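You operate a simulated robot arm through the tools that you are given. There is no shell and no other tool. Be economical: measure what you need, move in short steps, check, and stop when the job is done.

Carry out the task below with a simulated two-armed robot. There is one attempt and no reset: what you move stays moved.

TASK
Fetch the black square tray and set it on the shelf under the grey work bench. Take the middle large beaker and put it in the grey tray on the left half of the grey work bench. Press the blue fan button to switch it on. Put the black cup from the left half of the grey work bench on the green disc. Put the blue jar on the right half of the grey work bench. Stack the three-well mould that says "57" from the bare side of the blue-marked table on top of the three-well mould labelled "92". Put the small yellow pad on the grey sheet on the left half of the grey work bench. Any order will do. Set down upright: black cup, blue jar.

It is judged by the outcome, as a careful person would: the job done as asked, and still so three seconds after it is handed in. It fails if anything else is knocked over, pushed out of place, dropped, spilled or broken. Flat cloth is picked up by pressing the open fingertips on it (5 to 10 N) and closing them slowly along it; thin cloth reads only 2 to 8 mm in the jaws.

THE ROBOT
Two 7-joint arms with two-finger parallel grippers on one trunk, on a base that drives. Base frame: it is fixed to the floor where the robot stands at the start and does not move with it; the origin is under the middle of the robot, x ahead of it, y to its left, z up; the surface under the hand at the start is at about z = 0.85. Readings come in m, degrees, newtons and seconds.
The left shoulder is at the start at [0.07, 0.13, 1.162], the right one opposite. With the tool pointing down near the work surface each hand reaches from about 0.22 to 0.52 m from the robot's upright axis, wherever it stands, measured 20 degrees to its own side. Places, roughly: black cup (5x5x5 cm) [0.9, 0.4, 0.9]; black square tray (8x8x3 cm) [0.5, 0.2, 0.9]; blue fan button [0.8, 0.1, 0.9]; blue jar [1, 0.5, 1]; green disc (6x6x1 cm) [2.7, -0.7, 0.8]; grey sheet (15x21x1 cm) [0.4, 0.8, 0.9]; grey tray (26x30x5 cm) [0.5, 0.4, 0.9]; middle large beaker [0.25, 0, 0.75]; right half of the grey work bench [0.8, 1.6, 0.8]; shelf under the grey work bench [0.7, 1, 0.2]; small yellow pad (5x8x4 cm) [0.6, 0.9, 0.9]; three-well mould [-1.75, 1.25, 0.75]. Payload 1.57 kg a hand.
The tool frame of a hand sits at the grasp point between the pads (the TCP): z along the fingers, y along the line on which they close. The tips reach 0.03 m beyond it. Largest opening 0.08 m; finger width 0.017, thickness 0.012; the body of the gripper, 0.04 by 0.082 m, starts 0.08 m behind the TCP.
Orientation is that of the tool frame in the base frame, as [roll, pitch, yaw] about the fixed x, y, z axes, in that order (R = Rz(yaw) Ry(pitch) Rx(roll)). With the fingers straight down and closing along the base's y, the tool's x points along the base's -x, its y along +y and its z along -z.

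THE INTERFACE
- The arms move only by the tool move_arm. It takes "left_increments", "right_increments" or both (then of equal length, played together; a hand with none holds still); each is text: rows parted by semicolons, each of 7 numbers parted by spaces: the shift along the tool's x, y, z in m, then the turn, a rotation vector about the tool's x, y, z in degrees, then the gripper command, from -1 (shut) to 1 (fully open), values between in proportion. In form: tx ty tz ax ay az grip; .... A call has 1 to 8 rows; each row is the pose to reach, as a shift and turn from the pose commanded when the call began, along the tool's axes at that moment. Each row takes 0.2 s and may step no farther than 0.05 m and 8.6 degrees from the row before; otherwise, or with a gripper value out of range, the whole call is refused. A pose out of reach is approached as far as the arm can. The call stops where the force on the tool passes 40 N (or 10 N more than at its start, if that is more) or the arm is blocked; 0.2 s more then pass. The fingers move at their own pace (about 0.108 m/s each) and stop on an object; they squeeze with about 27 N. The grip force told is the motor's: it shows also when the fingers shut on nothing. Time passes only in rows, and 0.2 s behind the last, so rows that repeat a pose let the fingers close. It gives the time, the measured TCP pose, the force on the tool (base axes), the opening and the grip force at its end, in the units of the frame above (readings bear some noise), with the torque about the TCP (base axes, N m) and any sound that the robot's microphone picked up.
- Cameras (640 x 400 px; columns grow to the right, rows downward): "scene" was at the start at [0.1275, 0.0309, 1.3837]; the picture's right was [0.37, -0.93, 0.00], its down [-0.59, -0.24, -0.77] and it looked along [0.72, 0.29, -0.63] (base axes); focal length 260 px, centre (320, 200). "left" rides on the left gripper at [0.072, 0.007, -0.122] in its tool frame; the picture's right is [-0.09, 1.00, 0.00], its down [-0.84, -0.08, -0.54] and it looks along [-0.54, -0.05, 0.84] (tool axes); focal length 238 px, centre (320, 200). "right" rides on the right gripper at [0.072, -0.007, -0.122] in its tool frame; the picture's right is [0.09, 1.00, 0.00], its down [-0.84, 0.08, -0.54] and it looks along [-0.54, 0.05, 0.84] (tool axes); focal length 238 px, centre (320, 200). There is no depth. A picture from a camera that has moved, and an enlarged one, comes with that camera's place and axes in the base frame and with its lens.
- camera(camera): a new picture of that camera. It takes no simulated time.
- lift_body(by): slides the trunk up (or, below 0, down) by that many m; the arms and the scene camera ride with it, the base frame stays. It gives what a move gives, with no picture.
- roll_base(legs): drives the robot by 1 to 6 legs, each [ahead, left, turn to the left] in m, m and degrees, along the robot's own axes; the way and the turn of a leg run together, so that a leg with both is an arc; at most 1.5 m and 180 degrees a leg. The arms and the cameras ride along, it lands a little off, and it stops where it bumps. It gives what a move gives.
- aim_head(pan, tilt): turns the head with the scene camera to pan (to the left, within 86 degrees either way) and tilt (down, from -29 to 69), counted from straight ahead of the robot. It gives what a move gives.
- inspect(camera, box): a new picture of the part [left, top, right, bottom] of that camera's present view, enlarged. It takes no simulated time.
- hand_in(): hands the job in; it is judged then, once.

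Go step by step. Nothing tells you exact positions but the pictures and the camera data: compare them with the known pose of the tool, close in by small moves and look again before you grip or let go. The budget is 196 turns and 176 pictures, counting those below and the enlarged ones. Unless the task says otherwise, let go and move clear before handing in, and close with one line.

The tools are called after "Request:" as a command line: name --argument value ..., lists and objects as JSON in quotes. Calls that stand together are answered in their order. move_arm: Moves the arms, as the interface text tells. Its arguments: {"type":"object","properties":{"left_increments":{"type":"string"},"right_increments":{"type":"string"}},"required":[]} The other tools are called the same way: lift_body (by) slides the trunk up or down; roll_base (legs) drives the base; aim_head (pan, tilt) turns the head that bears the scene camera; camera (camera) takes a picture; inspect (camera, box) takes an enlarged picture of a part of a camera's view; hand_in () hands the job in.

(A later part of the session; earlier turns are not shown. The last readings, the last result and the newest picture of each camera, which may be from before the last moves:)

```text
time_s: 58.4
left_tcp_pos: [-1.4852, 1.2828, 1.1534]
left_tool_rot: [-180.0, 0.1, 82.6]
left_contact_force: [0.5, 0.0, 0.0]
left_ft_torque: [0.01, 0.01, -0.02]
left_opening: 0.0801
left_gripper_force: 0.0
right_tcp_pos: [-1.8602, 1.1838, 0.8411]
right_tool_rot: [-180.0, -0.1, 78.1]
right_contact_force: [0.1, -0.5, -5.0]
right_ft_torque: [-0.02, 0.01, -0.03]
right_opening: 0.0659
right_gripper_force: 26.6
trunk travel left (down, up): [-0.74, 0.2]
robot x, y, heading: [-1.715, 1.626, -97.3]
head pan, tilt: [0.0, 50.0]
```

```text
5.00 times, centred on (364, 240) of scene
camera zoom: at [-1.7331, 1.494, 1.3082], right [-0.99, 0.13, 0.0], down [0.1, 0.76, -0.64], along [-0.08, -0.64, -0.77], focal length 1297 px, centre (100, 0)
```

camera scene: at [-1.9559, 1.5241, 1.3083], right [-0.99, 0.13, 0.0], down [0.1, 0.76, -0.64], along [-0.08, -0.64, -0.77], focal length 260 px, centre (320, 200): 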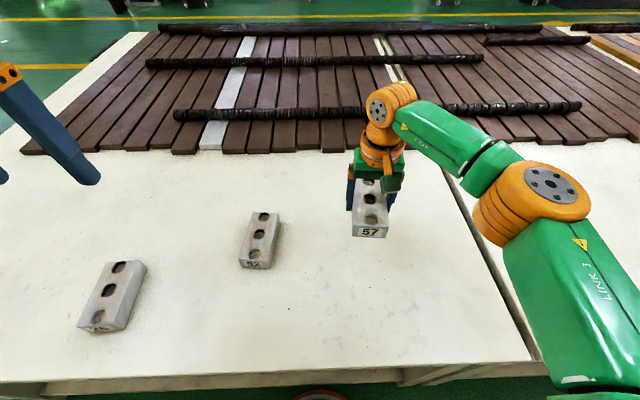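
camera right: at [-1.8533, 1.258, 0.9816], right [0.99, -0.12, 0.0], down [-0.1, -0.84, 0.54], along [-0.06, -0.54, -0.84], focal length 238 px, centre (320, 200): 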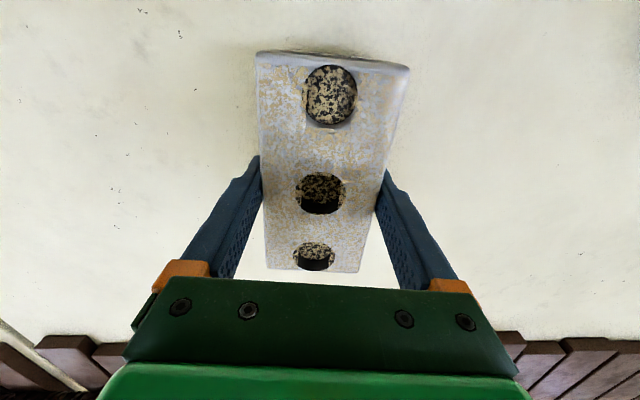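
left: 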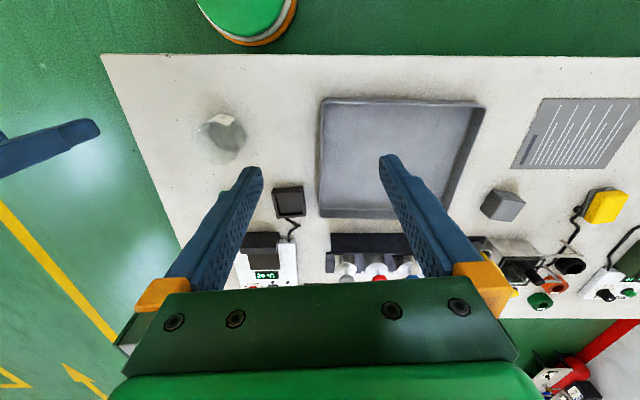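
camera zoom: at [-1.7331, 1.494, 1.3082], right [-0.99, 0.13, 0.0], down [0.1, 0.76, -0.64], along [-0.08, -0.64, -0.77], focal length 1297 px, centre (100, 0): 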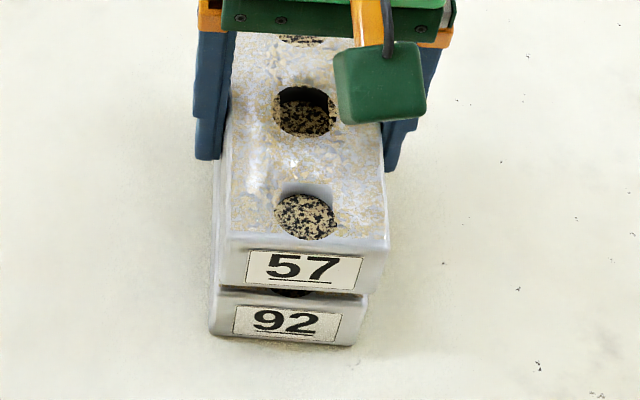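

Still carrying its full weight; a few millimetres remain. I keep lowering in small steps.

Request:
move_arm --right_increments "0 0 0.004 0 0 0 -1; 0 0 0.008 0 0 0 -1; 0 0 0.008 0 0 0 -1"

Request:
inspect --camera "scene" --box '[300, 200, 428, 280]'

```text
time_s: 59.2
left_tcp_pos: [-1.4868, 1.2858, 1.1533]
left_tool_rot: [-180.0, 0.0, 82.7]
left_contact_force: [0.2, 0.2, -0.5]
left_ft_torque: [0.03, -0.02, -0.02]
left_opening: 0.0803
left_gripper_force: 0.0
right_tcp_pos: [-1.8605, 1.1855, 0.8353]
right_tool_rot: [-180.0, 0.1, 77.9]
right_contact_force: [-1.7, -4.7, 12.2]
right_ft_torque: [-0.75, 0.27, -0.03]
right_opening: 0.066
right_gripper_force: 26.9
trunk travel left (down, up): [-0.74, 0.2]
robot x, y, heading: [-1.7129, 1.6255, -97.6]
head pan, tilt: [0.0, 50.0]
```

```text
5.00 times, centred on (364, 240) of scene
camera zoom: at [-1.7326, 1.4968, 1.3088], right [-0.99, 0.13, 0.0], down [0.1, 0.76, -0.64], along [-0.08, -0.64, -0.77], focal length 1297 px, centre (100, 0)
```

zoom: 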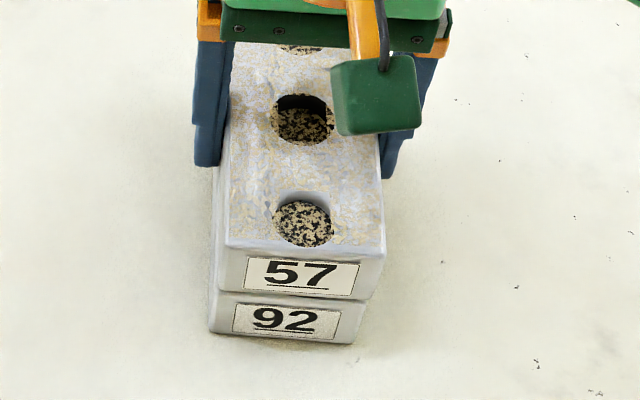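

57 now rests on 92 (12 N upward) and is well aligned. I release slowly and lift clear.

Request:
move_arm --right_increments "0 0 -0.003 0 0 0 -0.6; 0 0 -0.003 0 0 0 0.2; 0 0 -0.003 0 0 0 1; 0 0 -0.003 0 0 0 1; 0 0 -0.04 0 0 0 1; 0 0 -0.08 0 0 0 1; 0 0 -0.12 0 0 0 1; 0 0 -0.16 0 0 0 1"

Request:
camera --camera "scene"

```text
time_s: 61.0
left_tcp_pos: [-1.4859, 1.2848, 1.1545]
left_tool_rot: [179.9, 0.1, 82.6]
left_contact_force: [0.2, 0.6, -0.3]
left_ft_torque: [-0.04, 0.02, -0.02]
left_opening: 0.0802
left_gripper_force: 0.1
right_tcp_pos: [-1.8593, 1.1899, 0.9909]
right_tool_rot: [-179.9, 0.0, 78.0]
right_contact_force: [1.3, 0.9, 0.0]
right_ft_torque: [-0.01, -0.02, 0.03]
right_opening: 0.0799
right_gripper_force: 0.0
trunk travel left (down, up): [-0.74, 0.2]
robot x, y, heading: [-1.7138, 1.6241, -97.5]
head pan, tilt: [0.0, 50.0]
```

```text
137 pictures are left
camera scene: at [-1.7321, 1.4962, 1.3084], right [-0.99, 0.13, 0.0], down [0.1, 0.76, -0.64], along [-0.08, -0.64, -0.77], focal length 260 px, centre (320, 200)
```

scene: 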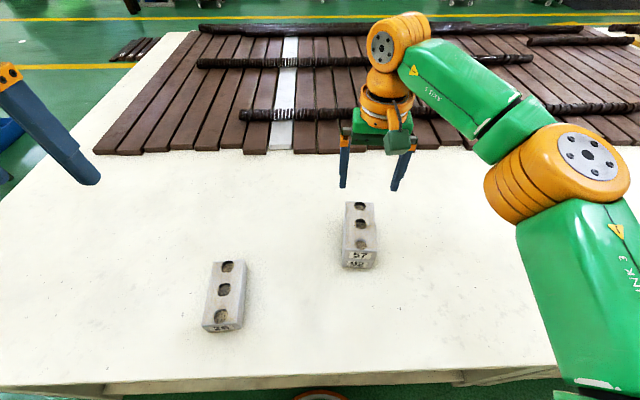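

The stack is done. I tuck the right hand back, raise the trunk, and drive back to the bench near the pad and grey sheet.

Request:
move_arm --right_increments "0.03 0 -0.02 0 0 0 1; 0.06 0 -0.05 0 0 0 1; 0.1 0 -0.08 0 0 0 1; 0.14 0 -0.1 0 0 0 1; 0.17 0 -0.12 0 0 0 1"

Request:
lift_body --by 0.06

Request:
roll_base --legs '[[-0.42, 0, 0], [0, 0, 92.5], [1.4, 0.12, 0], [0, -1.15, 0]]'

Request:
aim_head --pan 0 --tilt 40

Request:
camera --camera "scene"

```text
time_s: 62.2
left_tcp_pos: [-1.4853, 1.2853, 1.1547]
left_tool_rot: [-179.9, 0.0, 82.7]
left_contact_force: [0.1, -0.1, 0.3]
left_ft_torque: [-0.01, 0.02, 0.0]
left_opening: 0.0801
left_gripper_force: 0.1
right_tcp_pos: [-1.8268, 1.3559, 1.1151]
right_tool_rot: [-180.0, 0.1, 78.1]
right_contact_force: [0.2, 0.1, -0.1]
right_ft_torque: [-0.02, 0.02, 0.03]
right_opening: 0.0801
right_gripper_force: 0.2
trunk travel left (down, up): [-0.74, 0.2]
robot x, y, heading: [-1.7108, 1.6249, -97.3]
head pan, tilt: [0.0, 50.0]
```

```text
time_s: 63.2
left_tcp_pos: [-1.487, 1.2855, 1.2134]
left_tool_rot: [180.0, 0.0, 82.7]
left_contact_force: [1.0, 0.4, -0.5]
left_ft_torque: [0.01, -0.01, 0.02]
left_opening: 0.0799
left_gripper_force: 0.1
right_tcp_pos: [-1.827, 1.3529, 1.1752]
right_tool_rot: [180.0, 0.0, 78.0]
right_contact_force: [0.4, -1.1, -0.1]
right_ft_torque: [0.02, -0.03, 0.02]
right_opening: 0.0799
right_gripper_force: 0.0
trunk travel left (down, up): [-0.8, 0.14]
robot x, y, heading: [-1.7143, 1.6197, -97.3]
head pan, tilt: [0.0, 50.0]
```

```text
time_s: 81.7
left_tcp_pos: [-0.1257, 1.0564, 1.2135]
left_tool_rot: [-179.9, 0.1, 170.6]
left_contact_force: [-0.4, 0.9, -1.1]
left_ft_torque: [0.0, -0.02, 0.0]
left_opening: 0.08
left_gripper_force: 0.1
right_tcp_pos: [-0.2056, 0.7184, 1.1751]
right_tool_rot: [180.0, 0.0, 166.1]
right_contact_force: [-0.3, 0.5, 0.0]
right_ft_torque: [0.0, 0.01, 0.0]
right_opening: 0.0802
right_gripper_force: 0.1
trunk travel left (down, up): [-0.8, 0.14]
robot x, y, heading: [-0.4729, 0.8377, -9.5]
head pan, tilt: [0.0, 50.0]
```

```text
time_s: 82.4
left_tcp_pos: [-0.124, 1.0552, 1.2147]
left_tool_rot: [179.9, 0.1, 170.5]
left_contact_force: [0.1, 0.1, 0.6]
left_ft_torque: [-0.01, -0.01, 0.02]
left_opening: 0.08
left_gripper_force: 0.1
right_tcp_pos: [-0.2062, 0.7175, 1.1755]
right_tool_rot: [-180.0, -0.1, 166.2]
right_contact_force: [0.7, 0.6, -0.4]
right_ft_torque: [-0.02, -0.05, -0.01]
right_opening: 0.0799
right_gripper_force: 0.0
trunk travel left (down, up): [-0.8, 0.14]
robot x, y, heading: [-0.4731, 0.8347, -9.4]
head pan, tilt: [0.0, 40.0]
```

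```text
136 pictures are left
camera scene: at [-0.3404, 0.8162, 1.3825], right [-0.16, -0.99, 0.0], down [-0.63, 0.11, -0.77], along [0.76, -0.13, -0.64], focal length 260 px, centre (320, 200)
```

scene: 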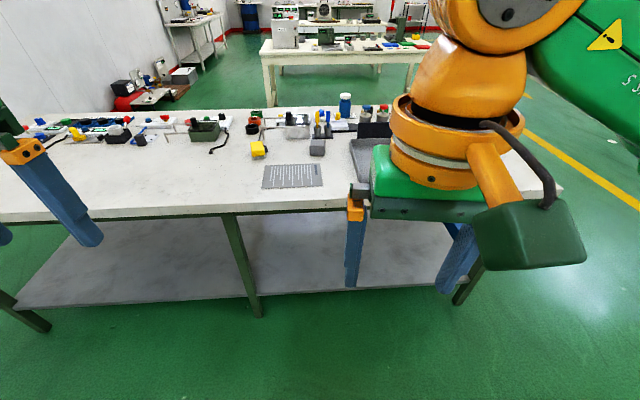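

Clear view of bench and shelf with a leg mid-way. The pad is near [0.63,0.905], the sheet near [0.44,0.78]. I drive up to the bench edge.

Request:
roll_base --legs '[[0, 0, 4], [0.5, 0.02, 0], [0.09, 0, 0]]'

Request:
camera --camera "left"

Request:
camera --camera "scene"

```text
time_s: 86.4
left_tcp_pos: [0.4214, 1.0534, 1.2162]
left_tool_rot: [-180.0, 0.2, 175.3]
left_contact_force: [-0.6, 0.5, 0.3]
left_ft_torque: [0.02, -0.01, 0.02]
left_opening: 0.08
left_gripper_force: 0.2
right_tcp_pos: [0.3693, 0.7086, 1.177]
right_tool_rot: [179.9, 0.3, 170.7]
right_contact_force: [-1.3, 0.4, 0.1]
right_ft_torque: [0.0, -0.01, 0.01]
right_opening: 0.0799
right_gripper_force: 0.0
trunk travel left (down, up): [-0.8, 0.14]
robot x, y, heading: [0.1019, 0.8076, -4.9]
head pan, tilt: [0.0, 40.0]
```

```text
135 pictures are left
camera left: at [0.3503, 1.0658, 1.3364], right [0.18, 0.98, 0.0], down [0.82, -0.15, 0.55], along [0.54, -0.1, -0.84], focal length 238 px, centre (320, 200)
```

left: 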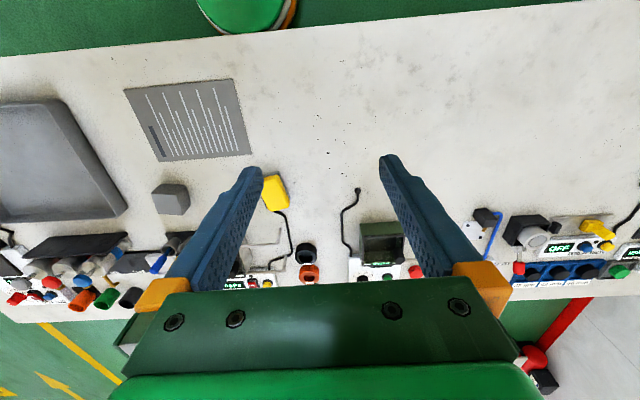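

```text
134 pictures are left
camera scene: at [0.2263, 0.797, 1.3832], right [-0.08, -1.0, 0.0], down [-0.64, 0.05, -0.77], along [0.77, -0.07, -0.64], focal length 260 px, centre (320, 200)
```

scene: 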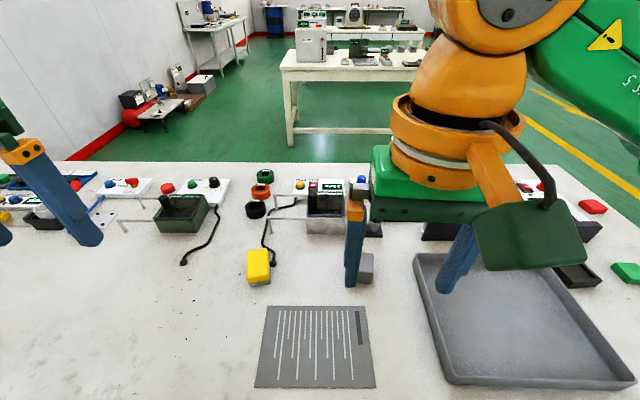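

Pad at about [0.595,0.91]. I zoom on it for shape and heading.

Request:
inspect --camera "scene" --box '[200, 170, 400, 295]'

Request:
inspect --camera "left" --box '[110, 60, 430, 260]'

```text
3.20 times, centred on (300, 232) of scene
camera zoom: at [0.2263, 0.797, 1.3832], right [-0.08, -1.0, 0.0], down [-0.64, 0.05, -0.77], along [0.77, -0.07, -0.64], focal length 830 px, centre (384, 96)
```

zoom: 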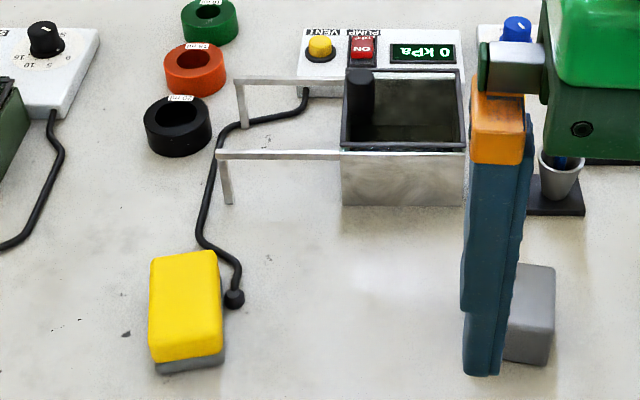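

```text
2.00 times, centred on (270, 160) of left
camera zoom: at [0.3503, 1.0658, 1.3364], right [0.18, 0.98, 0.0], down [0.82, -0.15, 0.55], along [0.54, -0.1, -0.84], focal length 477 px, centre (420, 280)
```

zoom: 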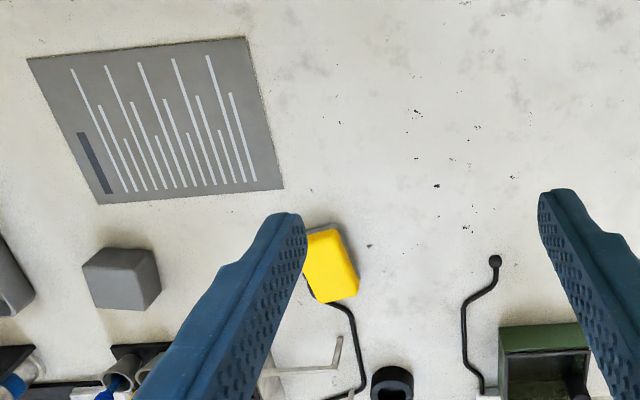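

The pad lies at about [0.60,0.905], heading ≈7°, with a cable end at its far right. I'll grip its near half, moving the left hand above it first.

Request:
move_arm --left_increments "-0.021 -0.017 0.03 0 0 -1.4 1; -0.042 -0.034 0.06 0 0 -2.8 1; -0.064 -0.051 0.09 0 0 -4.2 1; -0.085 -0.068 0.12 0 0 -5.6 1; -0.106 -0.085 0.15 0 0 -7 1; -0.127 -0.102 0.18 0 0 -8.4 1; -0.149 -0.119 0.21 0 0 -9.8 1; -0.17 -0.1365 0.24 0 0 -11.4 1"

Request:
camera --camera "left"

Request:
inspect --camera "scene" --box '[160, 150, 400, 300]'

```text
time_s: 88.2
left_tcp_pos: [0.5327, 0.9472, 0.9888]
left_tool_rot: [-180.0, 0.0, -173.4]
left_contact_force: [0.0, -0.5, 0.3]
left_ft_torque: [0.0, 0.05, 0.01]
left_opening: 0.08
left_gripper_force: 0.0
left hand out of reach, approached as far as the arm can: row 6, 7, 8
right_tcp_pos: [0.3741, 0.7096, 1.1759]
right_tool_rot: [-180.0, 0.0, 170.8]
right_contact_force: [-0.5, -0.8, 0.5]
right_ft_torque: [0.01, 0.03, -0.02]
right_opening: 0.0801
right_gripper_force: 0.2
trunk travel left (down, up): [-0.8, 0.14]
robot x, y, heading: [0.1008, 0.8108, -4.9]
head pan, tilt: [0.0, 40.0]
```

```text
131 pictures are left
camera left: at [0.4592, 0.9453, 1.1101], right [-0.02, 1.0, 0.0], down [0.84, 0.02, 0.54], along [0.54, 0.01, -0.84], focal length 238 px, centre (320, 200)
```

left: 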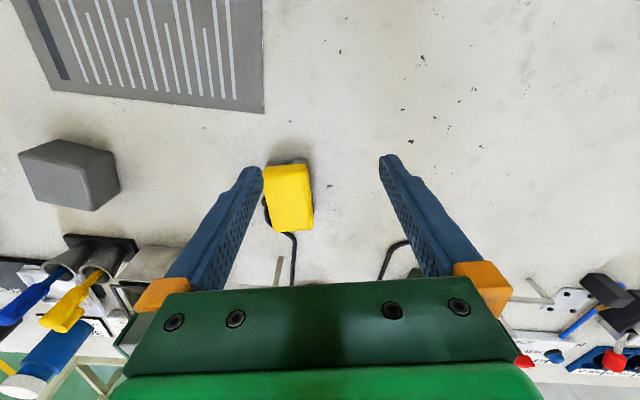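

```text
2.67 times, centred on (280, 225) of scene
camera zoom: at [0.2328, 0.7965, 1.3825], right [-0.08, -1.0, 0.0], down [-0.64, 0.05, -0.77], along [0.76, -0.07, -0.64], focal length 692 px, centre (427, 133)
```

zoom: 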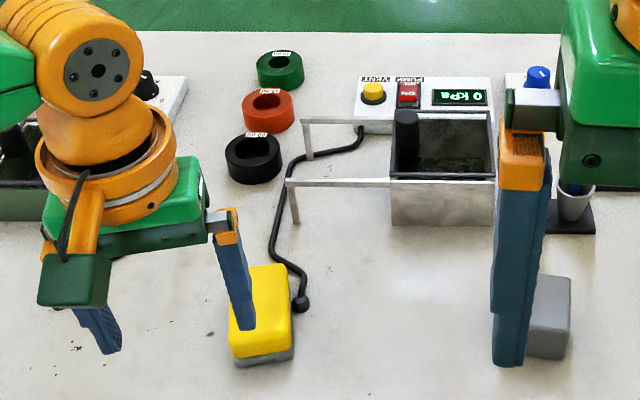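

Slightly out of reach; I roll 6 cm closer and a little left, then re-look.

Request:
roll_base --legs '[[0.06, 0.03, 0]]'

Request:
move_arm --left_increments "0 0 0 0 0 0 1; 0 0 0 0 0 0 1"

Request:
camera --camera "left"

```text
time_s: 89.2
left_tcp_pos: [0.5892, 0.97, 0.9922]
left_tool_rot: [-179.9, 0.4, -173.3]
left_contact_force: [0.0, -0.2, -0.5]
left_ft_torque: [0.02, -0.02, 0.04]
left_opening: 0.08
left_gripper_force: 0.1
right_tcp_pos: [0.432, 0.7322, 1.1765]
right_tool_rot: [179.8, 0.3, 170.7]
right_contact_force: [0.3, 0.1, 0.8]
right_ft_torque: [0.03, -0.02, 0.02]
right_opening: 0.0799
right_gripper_force: 0.0
trunk travel left (down, up): [-0.8, 0.14]
robot x, y, heading: [0.1616, 0.8334, -4.9]
head pan, tilt: [0.0, 40.0]
```

```text
time_s: 89.8
left_tcp_pos: [0.5925, 0.9724, 0.9905]
left_tool_rot: [-179.9, 0.2, -173.3]
left_contact_force: [0.0, 0.8, 1.0]
left_ft_torque: [0.05, -0.01, 0.0]
left_opening: 0.0801
left_gripper_force: 0.0
right_tcp_pos: [0.4364, 0.7332, 1.175]
right_tool_rot: [179.9, 0.1, 170.7]
right_contact_force: [0.2, 0.0, -0.8]
right_ft_torque: [0.03, -0.05, -0.01]
right_opening: 0.08
right_gripper_force: 0.1
trunk travel left (down, up): [-0.8, 0.14]
robot x, y, heading: [0.1613, 0.8374, -4.9]
head pan, tilt: [0.0, 40.0]
```

```text
129 pictures are left
camera left: at [0.5202, 0.9707, 1.1112], right [-0.02, 1.0, 0.0], down [0.84, 0.02, 0.55], along [0.54, 0.01, -0.84], focal length 238 px, centre (320, 200)
```

left: 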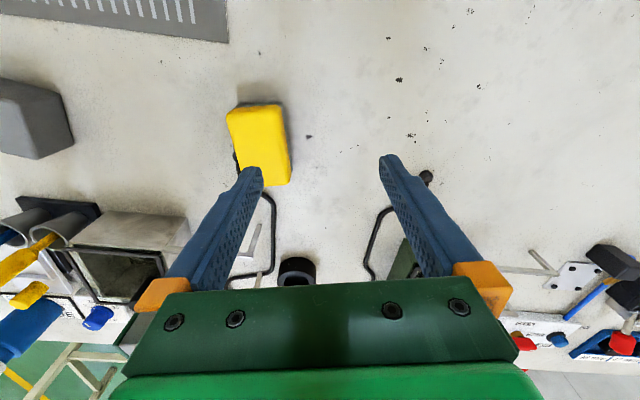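

Pad centre is about [0.602,0.911]. I slide right 6 cm above it.

Request:
move_arm --left_increments "0.007 -0.03 0 0 0 1.5 1; 0.0147 -0.061 0.03 0 0 3.5 1; 0.0147 -0.061 0.06 0 0 3.5 1; 0.0147 -0.061 0.06 0 0 3.5 1"

Request:
camera --camera "left"

```text
time_s: 90.8
left_tcp_pos: [0.554, 0.9498, 0.9447]
left_tool_rot: [-179.9, 0.1, -176.8]
left_contact_force: [0.4, -0.5, -0.4]
left_ft_torque: [-0.01, -0.02, -0.04]
left_opening: 0.0797
left_gripper_force: 0.1
left hand out of reach, approached as far as the arm can: row 1, 2, 3, 4
right_tcp_pos: [0.4388, 0.7334, 1.175]
right_tool_rot: [179.9, 0.0, 170.9]
right_contact_force: [-0.6, 0.8, 1.3]
right_ft_torque: [0.01, 0.02, 0.02]
right_opening: 0.08
right_gripper_force: 0.0
trunk travel left (down, up): [-0.8, 0.14]
robot x, y, heading: [0.1593, 0.8368, -4.8]
head pan, tilt: [0.0, 40.0]
```

```text
128 pictures are left
camera left: at [0.4822, 0.9526, 1.0664], right [0.04, 1.0, 0.0], down [0.84, -0.03, 0.54], along [0.54, -0.02, -0.84], focal length 238 px, centre (320, 200)
```

left: 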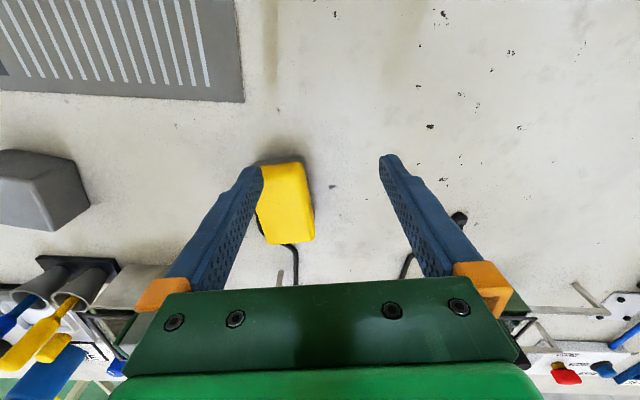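

The commanded pose overshot the reach; I pull the command back so it is reachable and re-read.

Request:
move_arm --left_increments "0.03 0.016 0 0 0 0 1; 0.058 0.033 0 0 0 0 1; 0.058 0.033 0 0 0 0 1"

```text
time_s: 91.6
left_tcp_pos: [0.4947, 0.9787, 0.9464]
left_tool_rot: [-179.9, 0.2, -176.8]
left_contact_force: [0.6, 0.7, 0.5]
left_ft_torque: [0.03, 0.01, 0.0]
left_opening: 0.08
left_gripper_force: 0.1
right_tcp_pos: [0.4381, 0.7339, 1.1756]
right_tool_rot: [-180.0, 0.0, 170.8]
right_contact_force: [-0.4, 0.3, -0.3]
right_ft_torque: [-0.02, 0.02, 0.0]
right_opening: 0.08
right_gripper_force: 0.0
trunk travel left (down, up): [-0.8, 0.14]
robot x, y, heading: [0.1631, 0.833, -4.6]
head pan, tilt: [0.0, 40.0]
```

Hand moves as commanded when reachable; the limit was sideways. I roll the base 7 cm right instead and extend forward.

Request:
roll_base --legs '[[0, -0.07, 0]]'

Request:
move_arm --left_increments "-0.03 0 0 0 0 0 1; -0.06 0 0 0 0 0 1; -0.09 0 0 0 0 0 1; -0.09 0 0 0 0 0 1"

Request:
camera --camera "left"

```text
time_s: 92.7
left_tcp_pos: [0.4879, 0.9147, 0.9461]
left_tool_rot: [-179.6, 0.1, -176.8]
left_contact_force: [-0.8, -0.4, -1.2]
left_ft_torque: [-0.04, 0.0, 0.0]
left_opening: 0.0798
left_gripper_force: 0.0
right_tcp_pos: [0.4318, 0.6718, 1.1754]
right_tool_rot: [-179.7, 0.0, 170.9]
right_contact_force: [-0.1, 0.9, -0.8]
right_ft_torque: [-0.04, -0.01, 0.02]
right_opening: 0.0799
right_gripper_force: 0.1
trunk travel left (down, up): [-0.8, 0.14]
robot x, y, heading: [0.156, 0.7626, -5.1]
head pan, tilt: [0.0, 40.0]
```

```text
time_s: 93.7
left_tcp_pos: [0.5771, 0.9149, 0.947]
left_tool_rot: [-180.0, 0.1, -176.7]
left_contact_force: [0.4, -0.6, 0.7]
left_ft_torque: [-0.02, -0.04, 0.02]
left_opening: 0.0802
left_gripper_force: 0.1
right_tcp_pos: [0.4322, 0.6641, 1.1754]
right_tool_rot: [179.9, 0.0, 170.9]
right_contact_force: [0.4, -0.2, 0.6]
right_ft_torque: [0.02, 0.02, 0.03]
right_opening: 0.08
right_gripper_force: 0.0
trunk travel left (down, up): [-0.8, 0.14]
robot x, y, heading: [0.1571, 0.7661, -4.4]
head pan, tilt: [0.0, 40.0]
```

```text
127 pictures are left
camera left: at [0.5038, 0.9179, 1.0682], right [0.04, 1.0, 0.0], down [0.84, -0.03, 0.54], along [0.54, -0.02, -0.84], focal length 238 px, centre (320, 200)
```

left: 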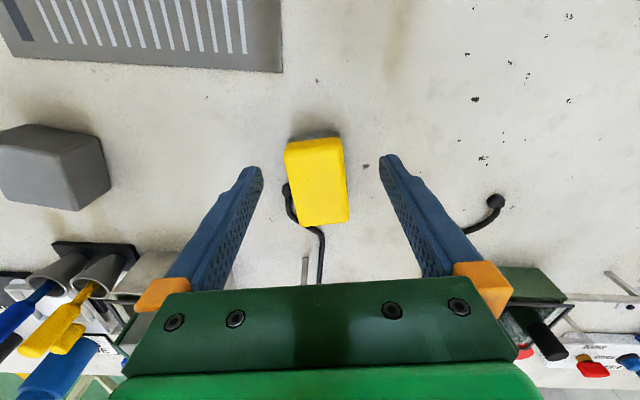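

Well aligned. I advance 1.8 cm and lower to just above the bench surface.

Request:
move_arm --left_increments "-0.018 -0.004 0.02 0 0 0 1; -0.018 -0.004 0.04 0 0 0 1; -0.018 -0.004 0.058 0 0 0 1; -0.018 -0.004 0.06 0 0 0 1"

Request:
camera --camera "left"

```text
time_s: 94.4
left_tcp_pos: [0.5763, 0.9232, 0.9187]
left_tool_rot: [-179.1, 1.7, -176.7]
left_contact_force: [-2.5, 0.8, 20.8]
left_ft_torque: [-0.9, 0.43, -0.15]
left_opening: 0.0798
left_gripper_force: 0.1
left hand out of reach, approached as far as the arm can: row 1, 2, 3
right_tcp_pos: [0.4297, 0.6646, 1.1756]
right_tool_rot: [179.8, 0.2, 170.8]
right_contact_force: [0.4, 0.3, -0.3]
right_ft_torque: [-0.01, -0.01, -0.01]
right_opening: 0.0803
right_gripper_force: 0.1
trunk travel left (down, up): [-0.8, 0.14]
robot x, y, heading: [0.1593, 0.7674, -4.9]
head pan, tilt: [0.0, 40.0]
stopped in row 3 (left hand): the force on the tool passed its limit at 56 N (the readings are from after the stop); the commanded pose is now the measured one
```

```text
126 pictures are left
camera left: at [0.5009, 0.9273, 1.0383], right [0.03, 1.0, -0.01], down [0.82, -0.02, 0.57], along [0.56, -0.03, -0.82], focal length 238 px, centre (320, 200)
```

left: 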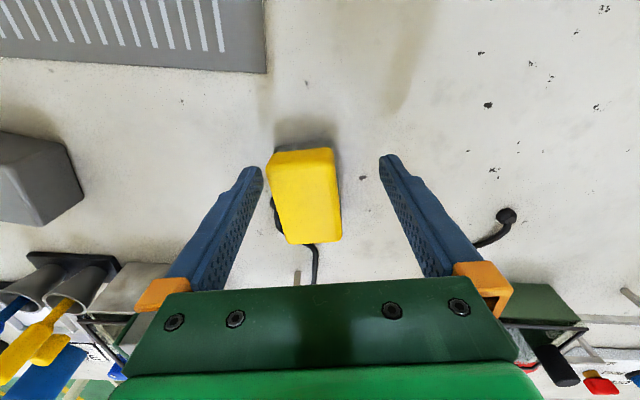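

Unexpected contact at z≈0.92. I look from the scene camera before going on.

Request:
camera --camera "scene"

Request:
inspect --camera "scene" --box '[130, 190, 290, 290]'

```text
125 pictures are left
camera scene: at [0.286, 0.751, 1.3831], right [-0.08, -1.0, 0.0], down [-0.64, 0.05, -0.77], along [0.77, -0.06, -0.64], focal length 260 px, centre (320, 200)
```

scene: 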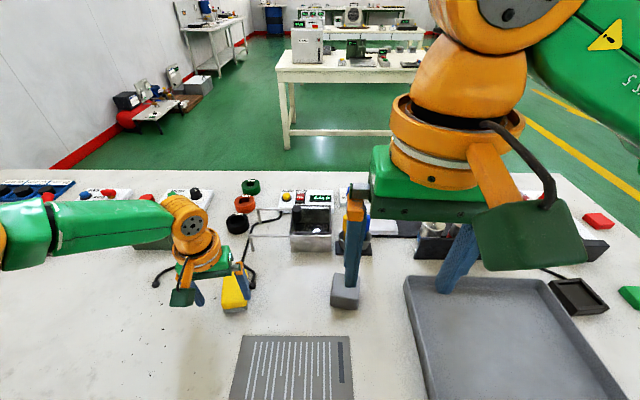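

```text
4.00 times, centred on (210, 240) of scene
camera zoom: at [0.286, 0.751, 1.3831], right [-0.08, -1.0, 0.0], down [-0.64, 0.05, -0.77], along [0.77, -0.06, -0.64], focal length 1038 px, centre (760, 40)
```

zoom: 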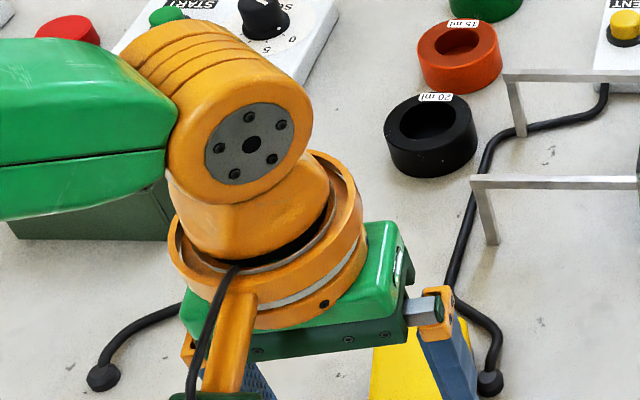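

The left elbow is swung out low to the left; I pan the head to see what it touches.

Request:
aim_head --pan 60 --tilt 45

Request:
camera --camera "scene"

```text
time_s: 95.7
left_tcp_pos: [0.575, 0.9231, 0.9194]
left_tool_rot: [-179.3, 1.5, -176.7]
left_contact_force: [2.9, -0.2, 28.6]
left_ft_torque: [-1.12, -0.17, 0.15]
left_opening: 0.0802
left_gripper_force: 0.0
right_tcp_pos: [0.4283, 0.6636, 1.1766]
right_tool_rot: [179.9, 0.1, 170.9]
right_contact_force: [-0.5, 0.6, -0.6]
right_ft_torque: [0.03, 0.01, -0.02]
right_opening: 0.08
right_gripper_force: 0.1
trunk travel left (down, up): [-0.8, 0.14]
robot x, y, heading: [0.1604, 0.7649, -4.8]
head pan, tilt: [60.0, 45.0]
```

```text
123 pictures are left
camera scene: at [0.2462, 0.8241, 1.3759], right [0.82, -0.57, 0.0], down [-0.4, -0.58, -0.71], along [0.41, 0.58, -0.7], focal length 260 px, centre (320, 200)
```

scene: 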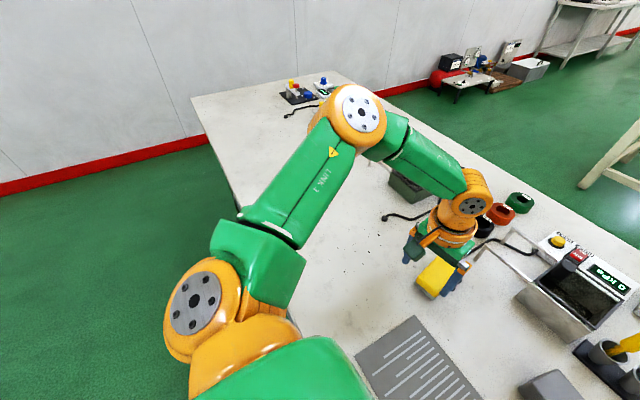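

The right fingertip is on the pad's edge (pad top z≈0.889). I lift off, straighten the wrist slightly, and lower the trunk to improve reach.

Request:
move_arm --left_increments "0 0 -0.03 0 0 0 1; 0.01 0 -0.07 0 0 1 1; 0.03 0 -0.11 0 0 2 1"

Request:
lift_body --by -0.08

Request:
aim_head --pan 15 --tilt 45

Request:
camera --camera "left"

```text
time_s: 96.5
left_tcp_pos: [0.5442, 0.923, 1.0256]
left_tool_rot: [-179.3, 1.2, -178.5]
left_contact_force: [-0.4, -0.7, 0.2]
left_ft_torque: [0.02, 0.01, 0.03]
left_opening: 0.0798
left_gripper_force: 0.0
right_tcp_pos: [0.4306, 0.6645, 1.1756]
right_tool_rot: [-179.9, 0.1, 170.9]
right_contact_force: [-0.5, 0.0, 0.1]
right_ft_torque: [-0.01, -0.01, 0.01]
right_opening: 0.08
right_gripper_force: 0.0
trunk travel left (down, up): [-0.8, 0.14]
robot x, y, heading: [0.1527, 0.7652, -4.6]
head pan, tilt: [60.0, 45.0]
```

```text
time_s: 97.7
left_tcp_pos: [0.5472, 0.9229, 0.9444]
left_tool_rot: [-179.3, 1.2, -178.6]
left_contact_force: [0.9, -0.5, -0.1]
left_ft_torque: [0.02, 0.0, 0.01]
left_opening: 0.08
left_gripper_force: 0.0
right_tcp_pos: [0.4323, 0.6645, 1.0947]
right_tool_rot: [-179.9, 0.1, 170.9]
right_contact_force: [0.0, -0.5, 0.0]
right_ft_torque: [0.0, -0.01, 0.0]
right_opening: 0.0801
right_gripper_force: 0.1
trunk travel left (down, up): [-0.72, 0.22]
robot x, y, heading: [0.1565, 0.7605, -4.8]
head pan, tilt: [60.0, 45.0]
```

```text
time_s: 98.8
left_tcp_pos: [0.5461, 0.9234, 0.9443]
left_tool_rot: [-179.2, 1.2, -178.6]
left_contact_force: [0.2, -0.6, -0.4]
left_ft_torque: [0.04, 0.03, 0.01]
left_opening: 0.08
left_gripper_force: 0.1
right_tcp_pos: [0.4327, 0.6653, 1.0948]
right_tool_rot: [-180.0, 0.0, 170.9]
right_contact_force: [0.0, -0.4, 0.3]
right_ft_torque: [0.02, -0.03, -0.03]
right_opening: 0.0802
right_gripper_force: 0.0
trunk travel left (down, up): [-0.72, 0.22]
robot x, y, heading: [0.1571, 0.7618, -4.7]
head pan, tilt: [15.0, 45.0]
```

```text
122 pictures are left
camera left: at [0.4719, 0.9305, 1.0646], right [0.07, 1.0, -0.01], down [0.83, -0.05, 0.56], along [0.56, -0.05, -0.83], focal length 238 px, centre (320, 200)
```

left: 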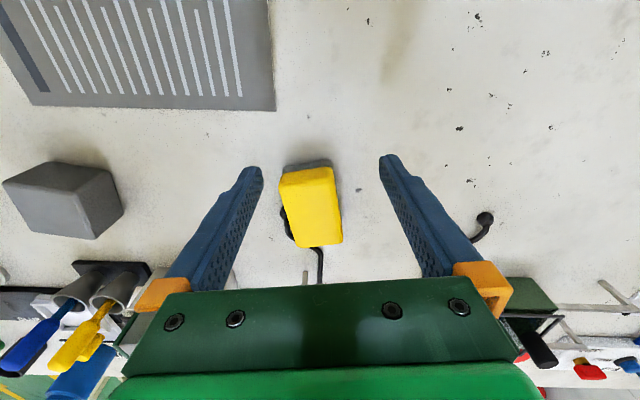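

Request:
move_arm --left_increments "-0.023 -0.007 0.005 0 0 0 1; -0.0457 -0.0141 0.015 0 0 0 1; -0.0457 -0.0141 0.015 0 0 0 1"

Request:
camera --camera "left"

```text
time_s: 99.6
left_tcp_pos: [0.5911, 0.9088, 0.932]
left_tool_rot: [-179.3, 1.4, -178.7]
left_contact_force: [0.1, -0.2, -0.1]
left_ft_torque: [-0.03, 0.0, -0.01]
left_opening: 0.08
left_gripper_force: 0.2
right_tcp_pos: [0.4318, 0.6652, 1.094]
right_tool_rot: [180.0, 0.0, 170.7]
right_contact_force: [-0.8, -0.9, -0.6]
right_ft_torque: [0.0, -0.03, -0.04]
right_opening: 0.0798
right_gripper_force: 0.1
trunk travel left (down, up): [-0.72, 0.22]
robot x, y, heading: [0.1602, 0.7656, -4.7]
head pan, tilt: [15.0, 45.0]
```

```text
121 pictures are left
camera left: at [0.5163, 0.9167, 1.0525], right [0.07, 1.0, -0.01], down [0.83, -0.05, 0.56], along [0.56, -0.05, -0.83], focal length 238 px, centre (320, 200)
```

left: 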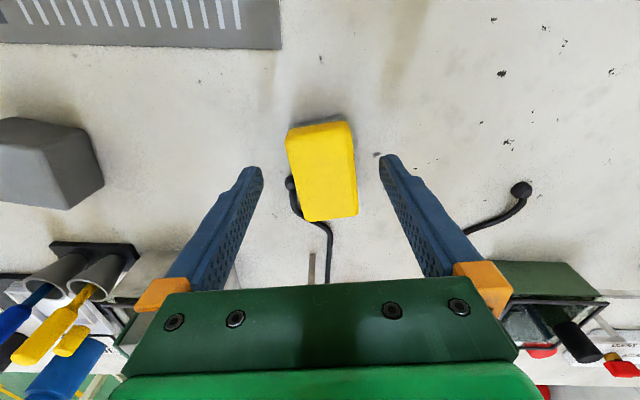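

Now fully in reach and centred. I lower to z≈0.885 and close gently.

Request:
move_arm --left_increments "0 0 0.02 0 0 0 1; 0 0 0.035 0 0 0 1; 0 0 0.047 0 0 0 1; 0 0 0.047 0 0 0 0.3; 0 0 0.047 0 0 0 -0.3; 0 0 0.047 0 0 0 -0.8; 0 0 0.047 0 0 0 -1; 0 0 0.047 0 0 0 -1"

Request:
camera --camera "left"

```text
time_s: 101.4
left_tcp_pos: [0.593, 0.9099, 0.8843]
left_tool_rot: [-179.4, 1.2, -178.6]
left_contact_force: [0.1, -0.2, -0.9]
left_ft_torque: [0.04, -0.06, 0.07]
left_opening: 0.0511
left_gripper_force: 27.2
right_tcp_pos: [0.4327, 0.6653, 1.0957]
right_tool_rot: [180.0, 0.0, 170.9]
right_contact_force: [0.3, 0.0, 0.3]
right_ft_torque: [0.0, -0.01, 0.01]
right_opening: 0.0802
right_gripper_force: 0.1
trunk travel left (down, up): [-0.72, 0.22]
robot x, y, heading: [0.155, 0.7631, -4.8]
head pan, tilt: [15.0, 45.0]
```

```text
120 pictures are left
camera left: at [0.5181, 0.9165, 1.0041], right [0.07, 1.0, -0.01], down [0.83, -0.05, 0.56], along [0.56, -0.05, -0.83], focal length 238 px, centre (320, 200)
```

left: 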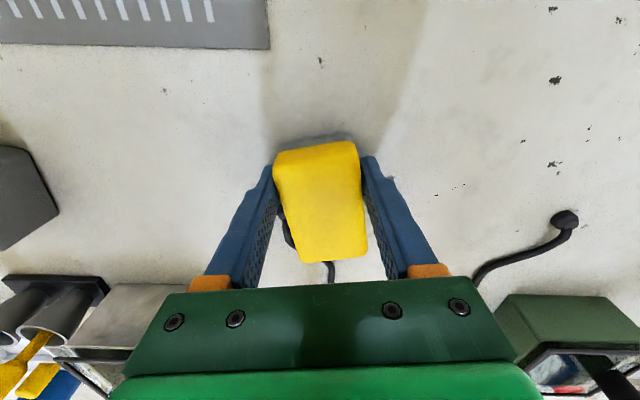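

Gripped at 51 mm. I lift it and look for the sheet's centre.

Request:
move_arm --left_increments "0 0 -0.03 0 0 0 -1; 0 0 -0.06 0 0 0 -1; 0 0 -0.08 0 0 0 -1; 0 0 -0.08 0 0 0 -1"

Request:
camera --camera "scene"

```text
time_s: 102.4
left_tcp_pos: [0.593, 0.9133, 0.9641]
left_tool_rot: [-179.3, 1.2, -178.5]
left_contact_force: [1.3, 0.5, -0.8]
left_ft_torque: [-0.02, 0.02, -0.02]
left_opening: 0.0511
left_gripper_force: 27.3
right_tcp_pos: [0.4331, 0.6647, 1.0954]
right_tool_rot: [-180.0, 0.1, 170.9]
right_contact_force: [-0.2, -0.1, -0.8]
right_ft_torque: [0.02, 0.0, 0.02]
right_opening: 0.08
right_gripper_force: 0.1
trunk travel left (down, up): [-0.72, 0.22]
robot x, y, heading: [0.1569, 0.7639, -4.6]
head pan, tilt: [15.0, 45.0]
```

```text
119 pictures are left
camera scene: at [0.2856, 0.7739, 1.2952], right [0.18, -0.98, 0.0], down [-0.7, -0.13, -0.71], along [0.7, 0.13, -0.71], focal length 260 px, centre (320, 200)
```

scene: 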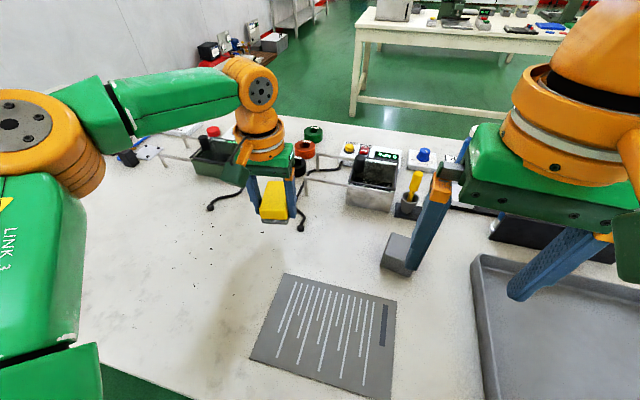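

Sheet centre ≈[0.434,0.785]. I move the base back and right so the pad comes over the sheet, then trim with the arm.

Request:
roll_base --legs '[[-0.12, -0.11, 0]]'

Request:
camera --camera "left"

Request:
camera --camera "scene"

```text
time_s: 103.9
left_tcp_pos: [0.4661, 0.8082, 0.9618]
left_tool_rot: [-179.2, 1.1, -178.8]
left_contact_force: [0.1, 1.0, -0.5]
left_ft_torque: [0.02, 0.03, -0.02]
left_opening: 0.0512
left_gripper_force: 27.2
right_tcp_pos: [0.3047, 0.5619, 1.0955]
right_tool_rot: [-179.9, -0.1, 170.6]
right_contact_force: [0.4, -0.1, 0.6]
right_ft_torque: [-0.02, 0.01, 0.03]
right_opening: 0.0799
right_gripper_force: 0.0
trunk travel left (down, up): [-0.72, 0.22]
robot x, y, heading: [0.0281, 0.6607, -5.1]
head pan, tilt: [15.0, 45.0]
```

```text
118 pictures are left
camera left: at [0.3916, 0.8161, 1.0822], right [0.07, 1.0, -0.01], down [0.83, -0.05, 0.56], along [0.56, -0.05, -0.83], focal length 238 px, centre (320, 200)
```

left: 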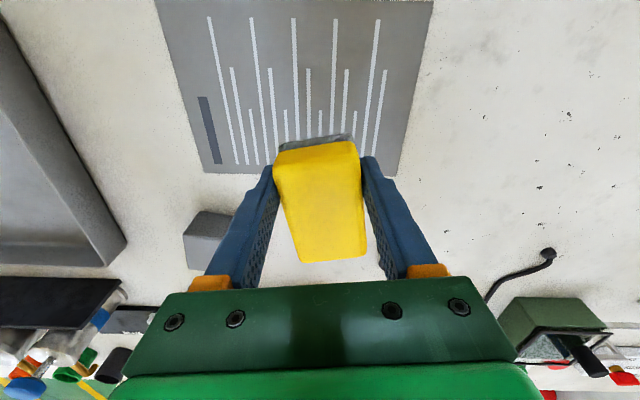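

```text
117 pictures are left
camera scene: at [0.1597, 0.6718, 1.295], right [0.17, -0.98, 0.0], down [-0.7, -0.12, -0.71], along [0.69, 0.12, -0.71], focal length 260 px, centre (320, 200)
```

scene: 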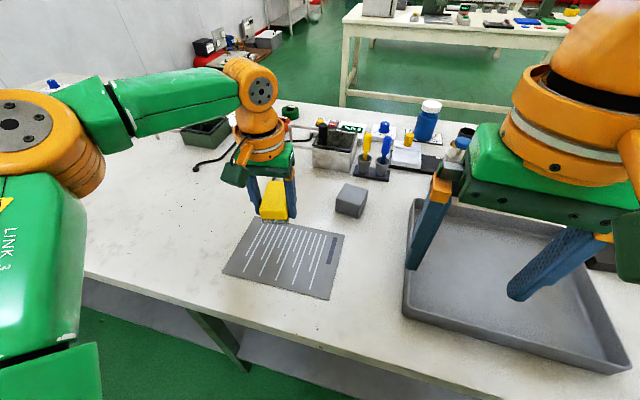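

I trim 4.6 cm back and 2 cm right and lower onto the sheet.

Request:
move_arm --left_increments "0.024 -0.01 0 0 0 0 -1; 0.0465 -0.021 0 0 0 0 -1; 0.0465 -0.021 0.03 0 0 0 -1; 0.0465 -0.021 0.055 0 0 0 -1; 0.0465 -0.021 0.068 0 0 0 -1; 0.0465 -0.021 0.068 0 0 0 -1"

Request:
camera --camera "left"

Request:
inspect --camera "scene" --box '[190, 180, 370, 310]'

```text
time_s: 105.3
left_tcp_pos: [0.4203, 0.7829, 0.8928]
left_tool_rot: [-179.3, 1.2, -178.9]
left_contact_force: [0.2, -0.6, -0.3]
left_ft_torque: [-0.01, 0.05, 0.01]
left_opening: 0.0507
left_gripper_force: 26.4
right_tcp_pos: [0.3044, 0.5605, 1.095]
right_tool_rot: [179.9, 0.0, 170.6]
right_contact_force: [0.3, 0.1, 0.2]
right_ft_torque: [0.0, 0.01, 0.02]
right_opening: 0.0804
right_gripper_force: 0.1
trunk travel left (down, up): [-0.72, 0.22]
robot x, y, heading: [0.0279, 0.6633, -5.0]
head pan, tilt: [15.0, 45.0]
```

```text
116 pictures are left
camera left: at [0.3458, 0.7902, 1.0126], right [0.07, 1.0, -0.01], down [0.83, -0.06, 0.56], along [0.56, -0.05, -0.83], focal length 238 px, centre (320, 200)
```

left: 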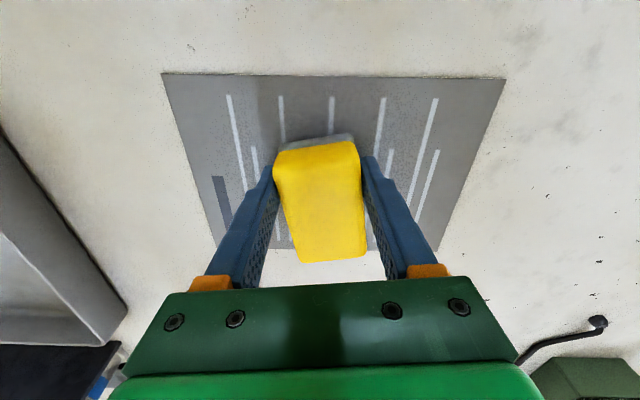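

```text
3.08 times, centred on (280, 245) of scene
camera zoom: at [0.1576, 0.67, 1.2953], right [0.17, -0.98, 0.0], down [-0.7, -0.12, -0.71], along [0.7, 0.12, -0.71], focal length 798 px, centre (443, 62)
```

zoom: 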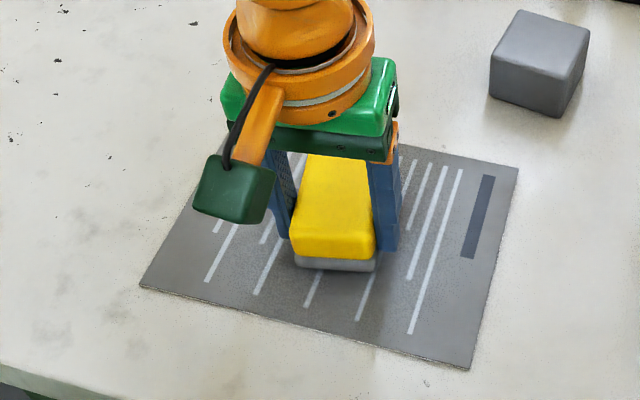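

The pad is fully over the sheet. I settle it and release.

Request:
move_arm --left_increments "0.0 0 0.004 0 0 0 -1; 0 0 0.008 0 0 0 -1; 0 0 0.008 0 0 0 -1"

```text
time_s: 106.1
left_tcp_pos: [0.4193, 0.7825, 0.8858]
left_tool_rot: [-179.3, 1.4, -178.8]
left_contact_force: [3.5, 1.9, 12.4]
left_ft_torque: [0.4, 0.02, -0.03]
left_opening: 0.0508
left_gripper_force: 27.0
right_tcp_pos: [0.3026, 0.5598, 1.0957]
right_tool_rot: [-180.0, 0.1, 170.5]
right_contact_force: [-0.5, 0.0, 0.0]
right_ft_torque: [-0.01, -0.01, 0.05]
right_opening: 0.0799
right_gripper_force: 0.1
trunk travel left (down, up): [-0.72, 0.22]
robot x, y, heading: [0.0315, 0.6613, -5.0]
head pan, tilt: [15.0, 45.0]
```

Request:
move_arm --left_increments "0 0 -0.002 0 0 0 -0.4; 0 0 -0.002 0 0 0 0.4; 0 0 -0.002 0 0 0 1; 0 0 -0.002 0 0 0 1; 0 0 -0.04 0 0 0 1; 0 0 -0.08 0 0 0 1; 0 0 -0.12 0 0 0 1; 0 0 -0.16 0 0 0 1"

Request:
aim_head --pan -5 --tilt 50

Request:
camera --camera "scene"

```text
time_s: 107.9
left_tcp_pos: [0.4174, 0.7892, 1.0441]
left_tool_rot: [-179.3, 1.2, -178.8]
left_contact_force: [-0.7, -0.1, 0.3]
left_ft_torque: [0.0, 0.01, 0.0]
left_opening: 0.0799
left_gripper_force: 0.0
right_tcp_pos: [0.3025, 0.56, 1.0958]
right_tool_rot: [179.9, -0.1, 170.5]
right_contact_force: [0.2, 0.0, -0.7]
right_ft_torque: [0.02, -0.01, -0.02]
right_opening: 0.0799
right_gripper_force: 0.1
trunk travel left (down, up): [-0.72, 0.22]
robot x, y, heading: [0.0317, 0.6628, -5.0]
head pan, tilt: [15.0, 45.0]
```

```text
time_s: 108.7
left_tcp_pos: [0.4183, 0.7891, 1.0434]
left_tool_rot: [-179.2, 1.2, -178.9]
left_contact_force: [-0.4, 0.6, -0.4]
left_ft_torque: [0.02, 0.05, 0.0]
left_opening: 0.0802
left_gripper_force: 0.0
right_tcp_pos: [0.303, 0.5599, 1.0946]
right_tool_rot: [-179.9, 0.0, 170.5]
right_contact_force: [-0.1, 0.2, 0.1]
right_ft_torque: [0.05, -0.01, 0.0]
right_opening: 0.0801
right_gripper_force: 0.0
trunk travel left (down, up): [-0.72, 0.22]
robot x, y, heading: [0.0286, 0.6632, -5.2]
head pan, tilt: [-5.0, 50.0]
```

```text
114 pictures are left
camera scene: at [0.1532, 0.6426, 1.2884], right [-0.17, -0.98, 0.0], down [-0.75, 0.13, -0.64], along [0.63, -0.11, -0.77], focal length 260 px, centre (320, 200)
```

scene: 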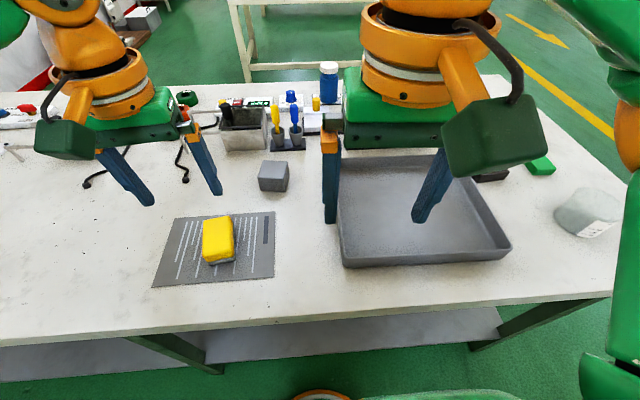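

The pad sits on the sheet. Next the beaker: I roll right so it lies in front of the right hand.

Request:
roll_base --legs '[[0, -0.45, 0]]'

Request:
camera --camera "right"

Request:
camera --camera "scene"

```text
time_s: 111.4
left_tcp_pos: [0.3785, 0.3409, 1.0437]
left_tool_rot: [-179.2, 1.2, -179.8]
left_contact_force: [0.1, -0.1, -0.5]
left_ft_torque: [-0.02, -0.03, -0.06]
left_opening: 0.08
left_gripper_force: 0.0
right_tcp_pos: [0.2592, 0.1146, 1.0954]
right_tool_rot: [-179.9, 0.0, 169.6]
right_contact_force: [0.0, -1.0, 0.0]
right_ft_torque: [-0.01, 0.02, 0.03]
right_opening: 0.0802
right_gripper_force: 0.1
trunk travel left (down, up): [-0.72, 0.22]
robot x, y, heading: [-0.0124, 0.2202, -5.8]
head pan, tilt: [-5.0, 50.0]
```

```text
113 pictures are left
camera right: at [0.1871, 0.1203, 1.2186], right [0.09, 1.0, 0.0], down [0.84, -0.07, 0.54], along [0.54, -0.05, -0.84], focal length 238 px, centre (320, 200)
```

right: 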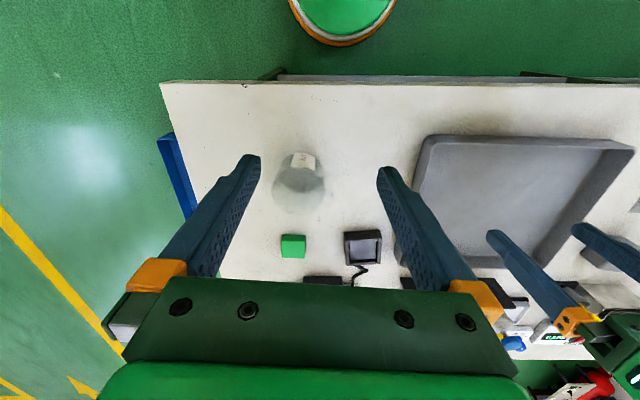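

```text
112 pictures are left
camera scene: at [0.1104, 0.1994, 1.2884], right [-0.19, -0.98, 0.0], down [-0.75, 0.14, -0.64], along [0.63, -0.12, -0.77], focal length 260 px, centre (320, 200)
```

scene: 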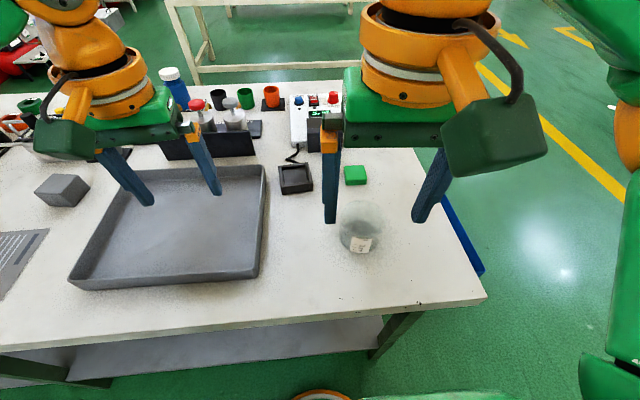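

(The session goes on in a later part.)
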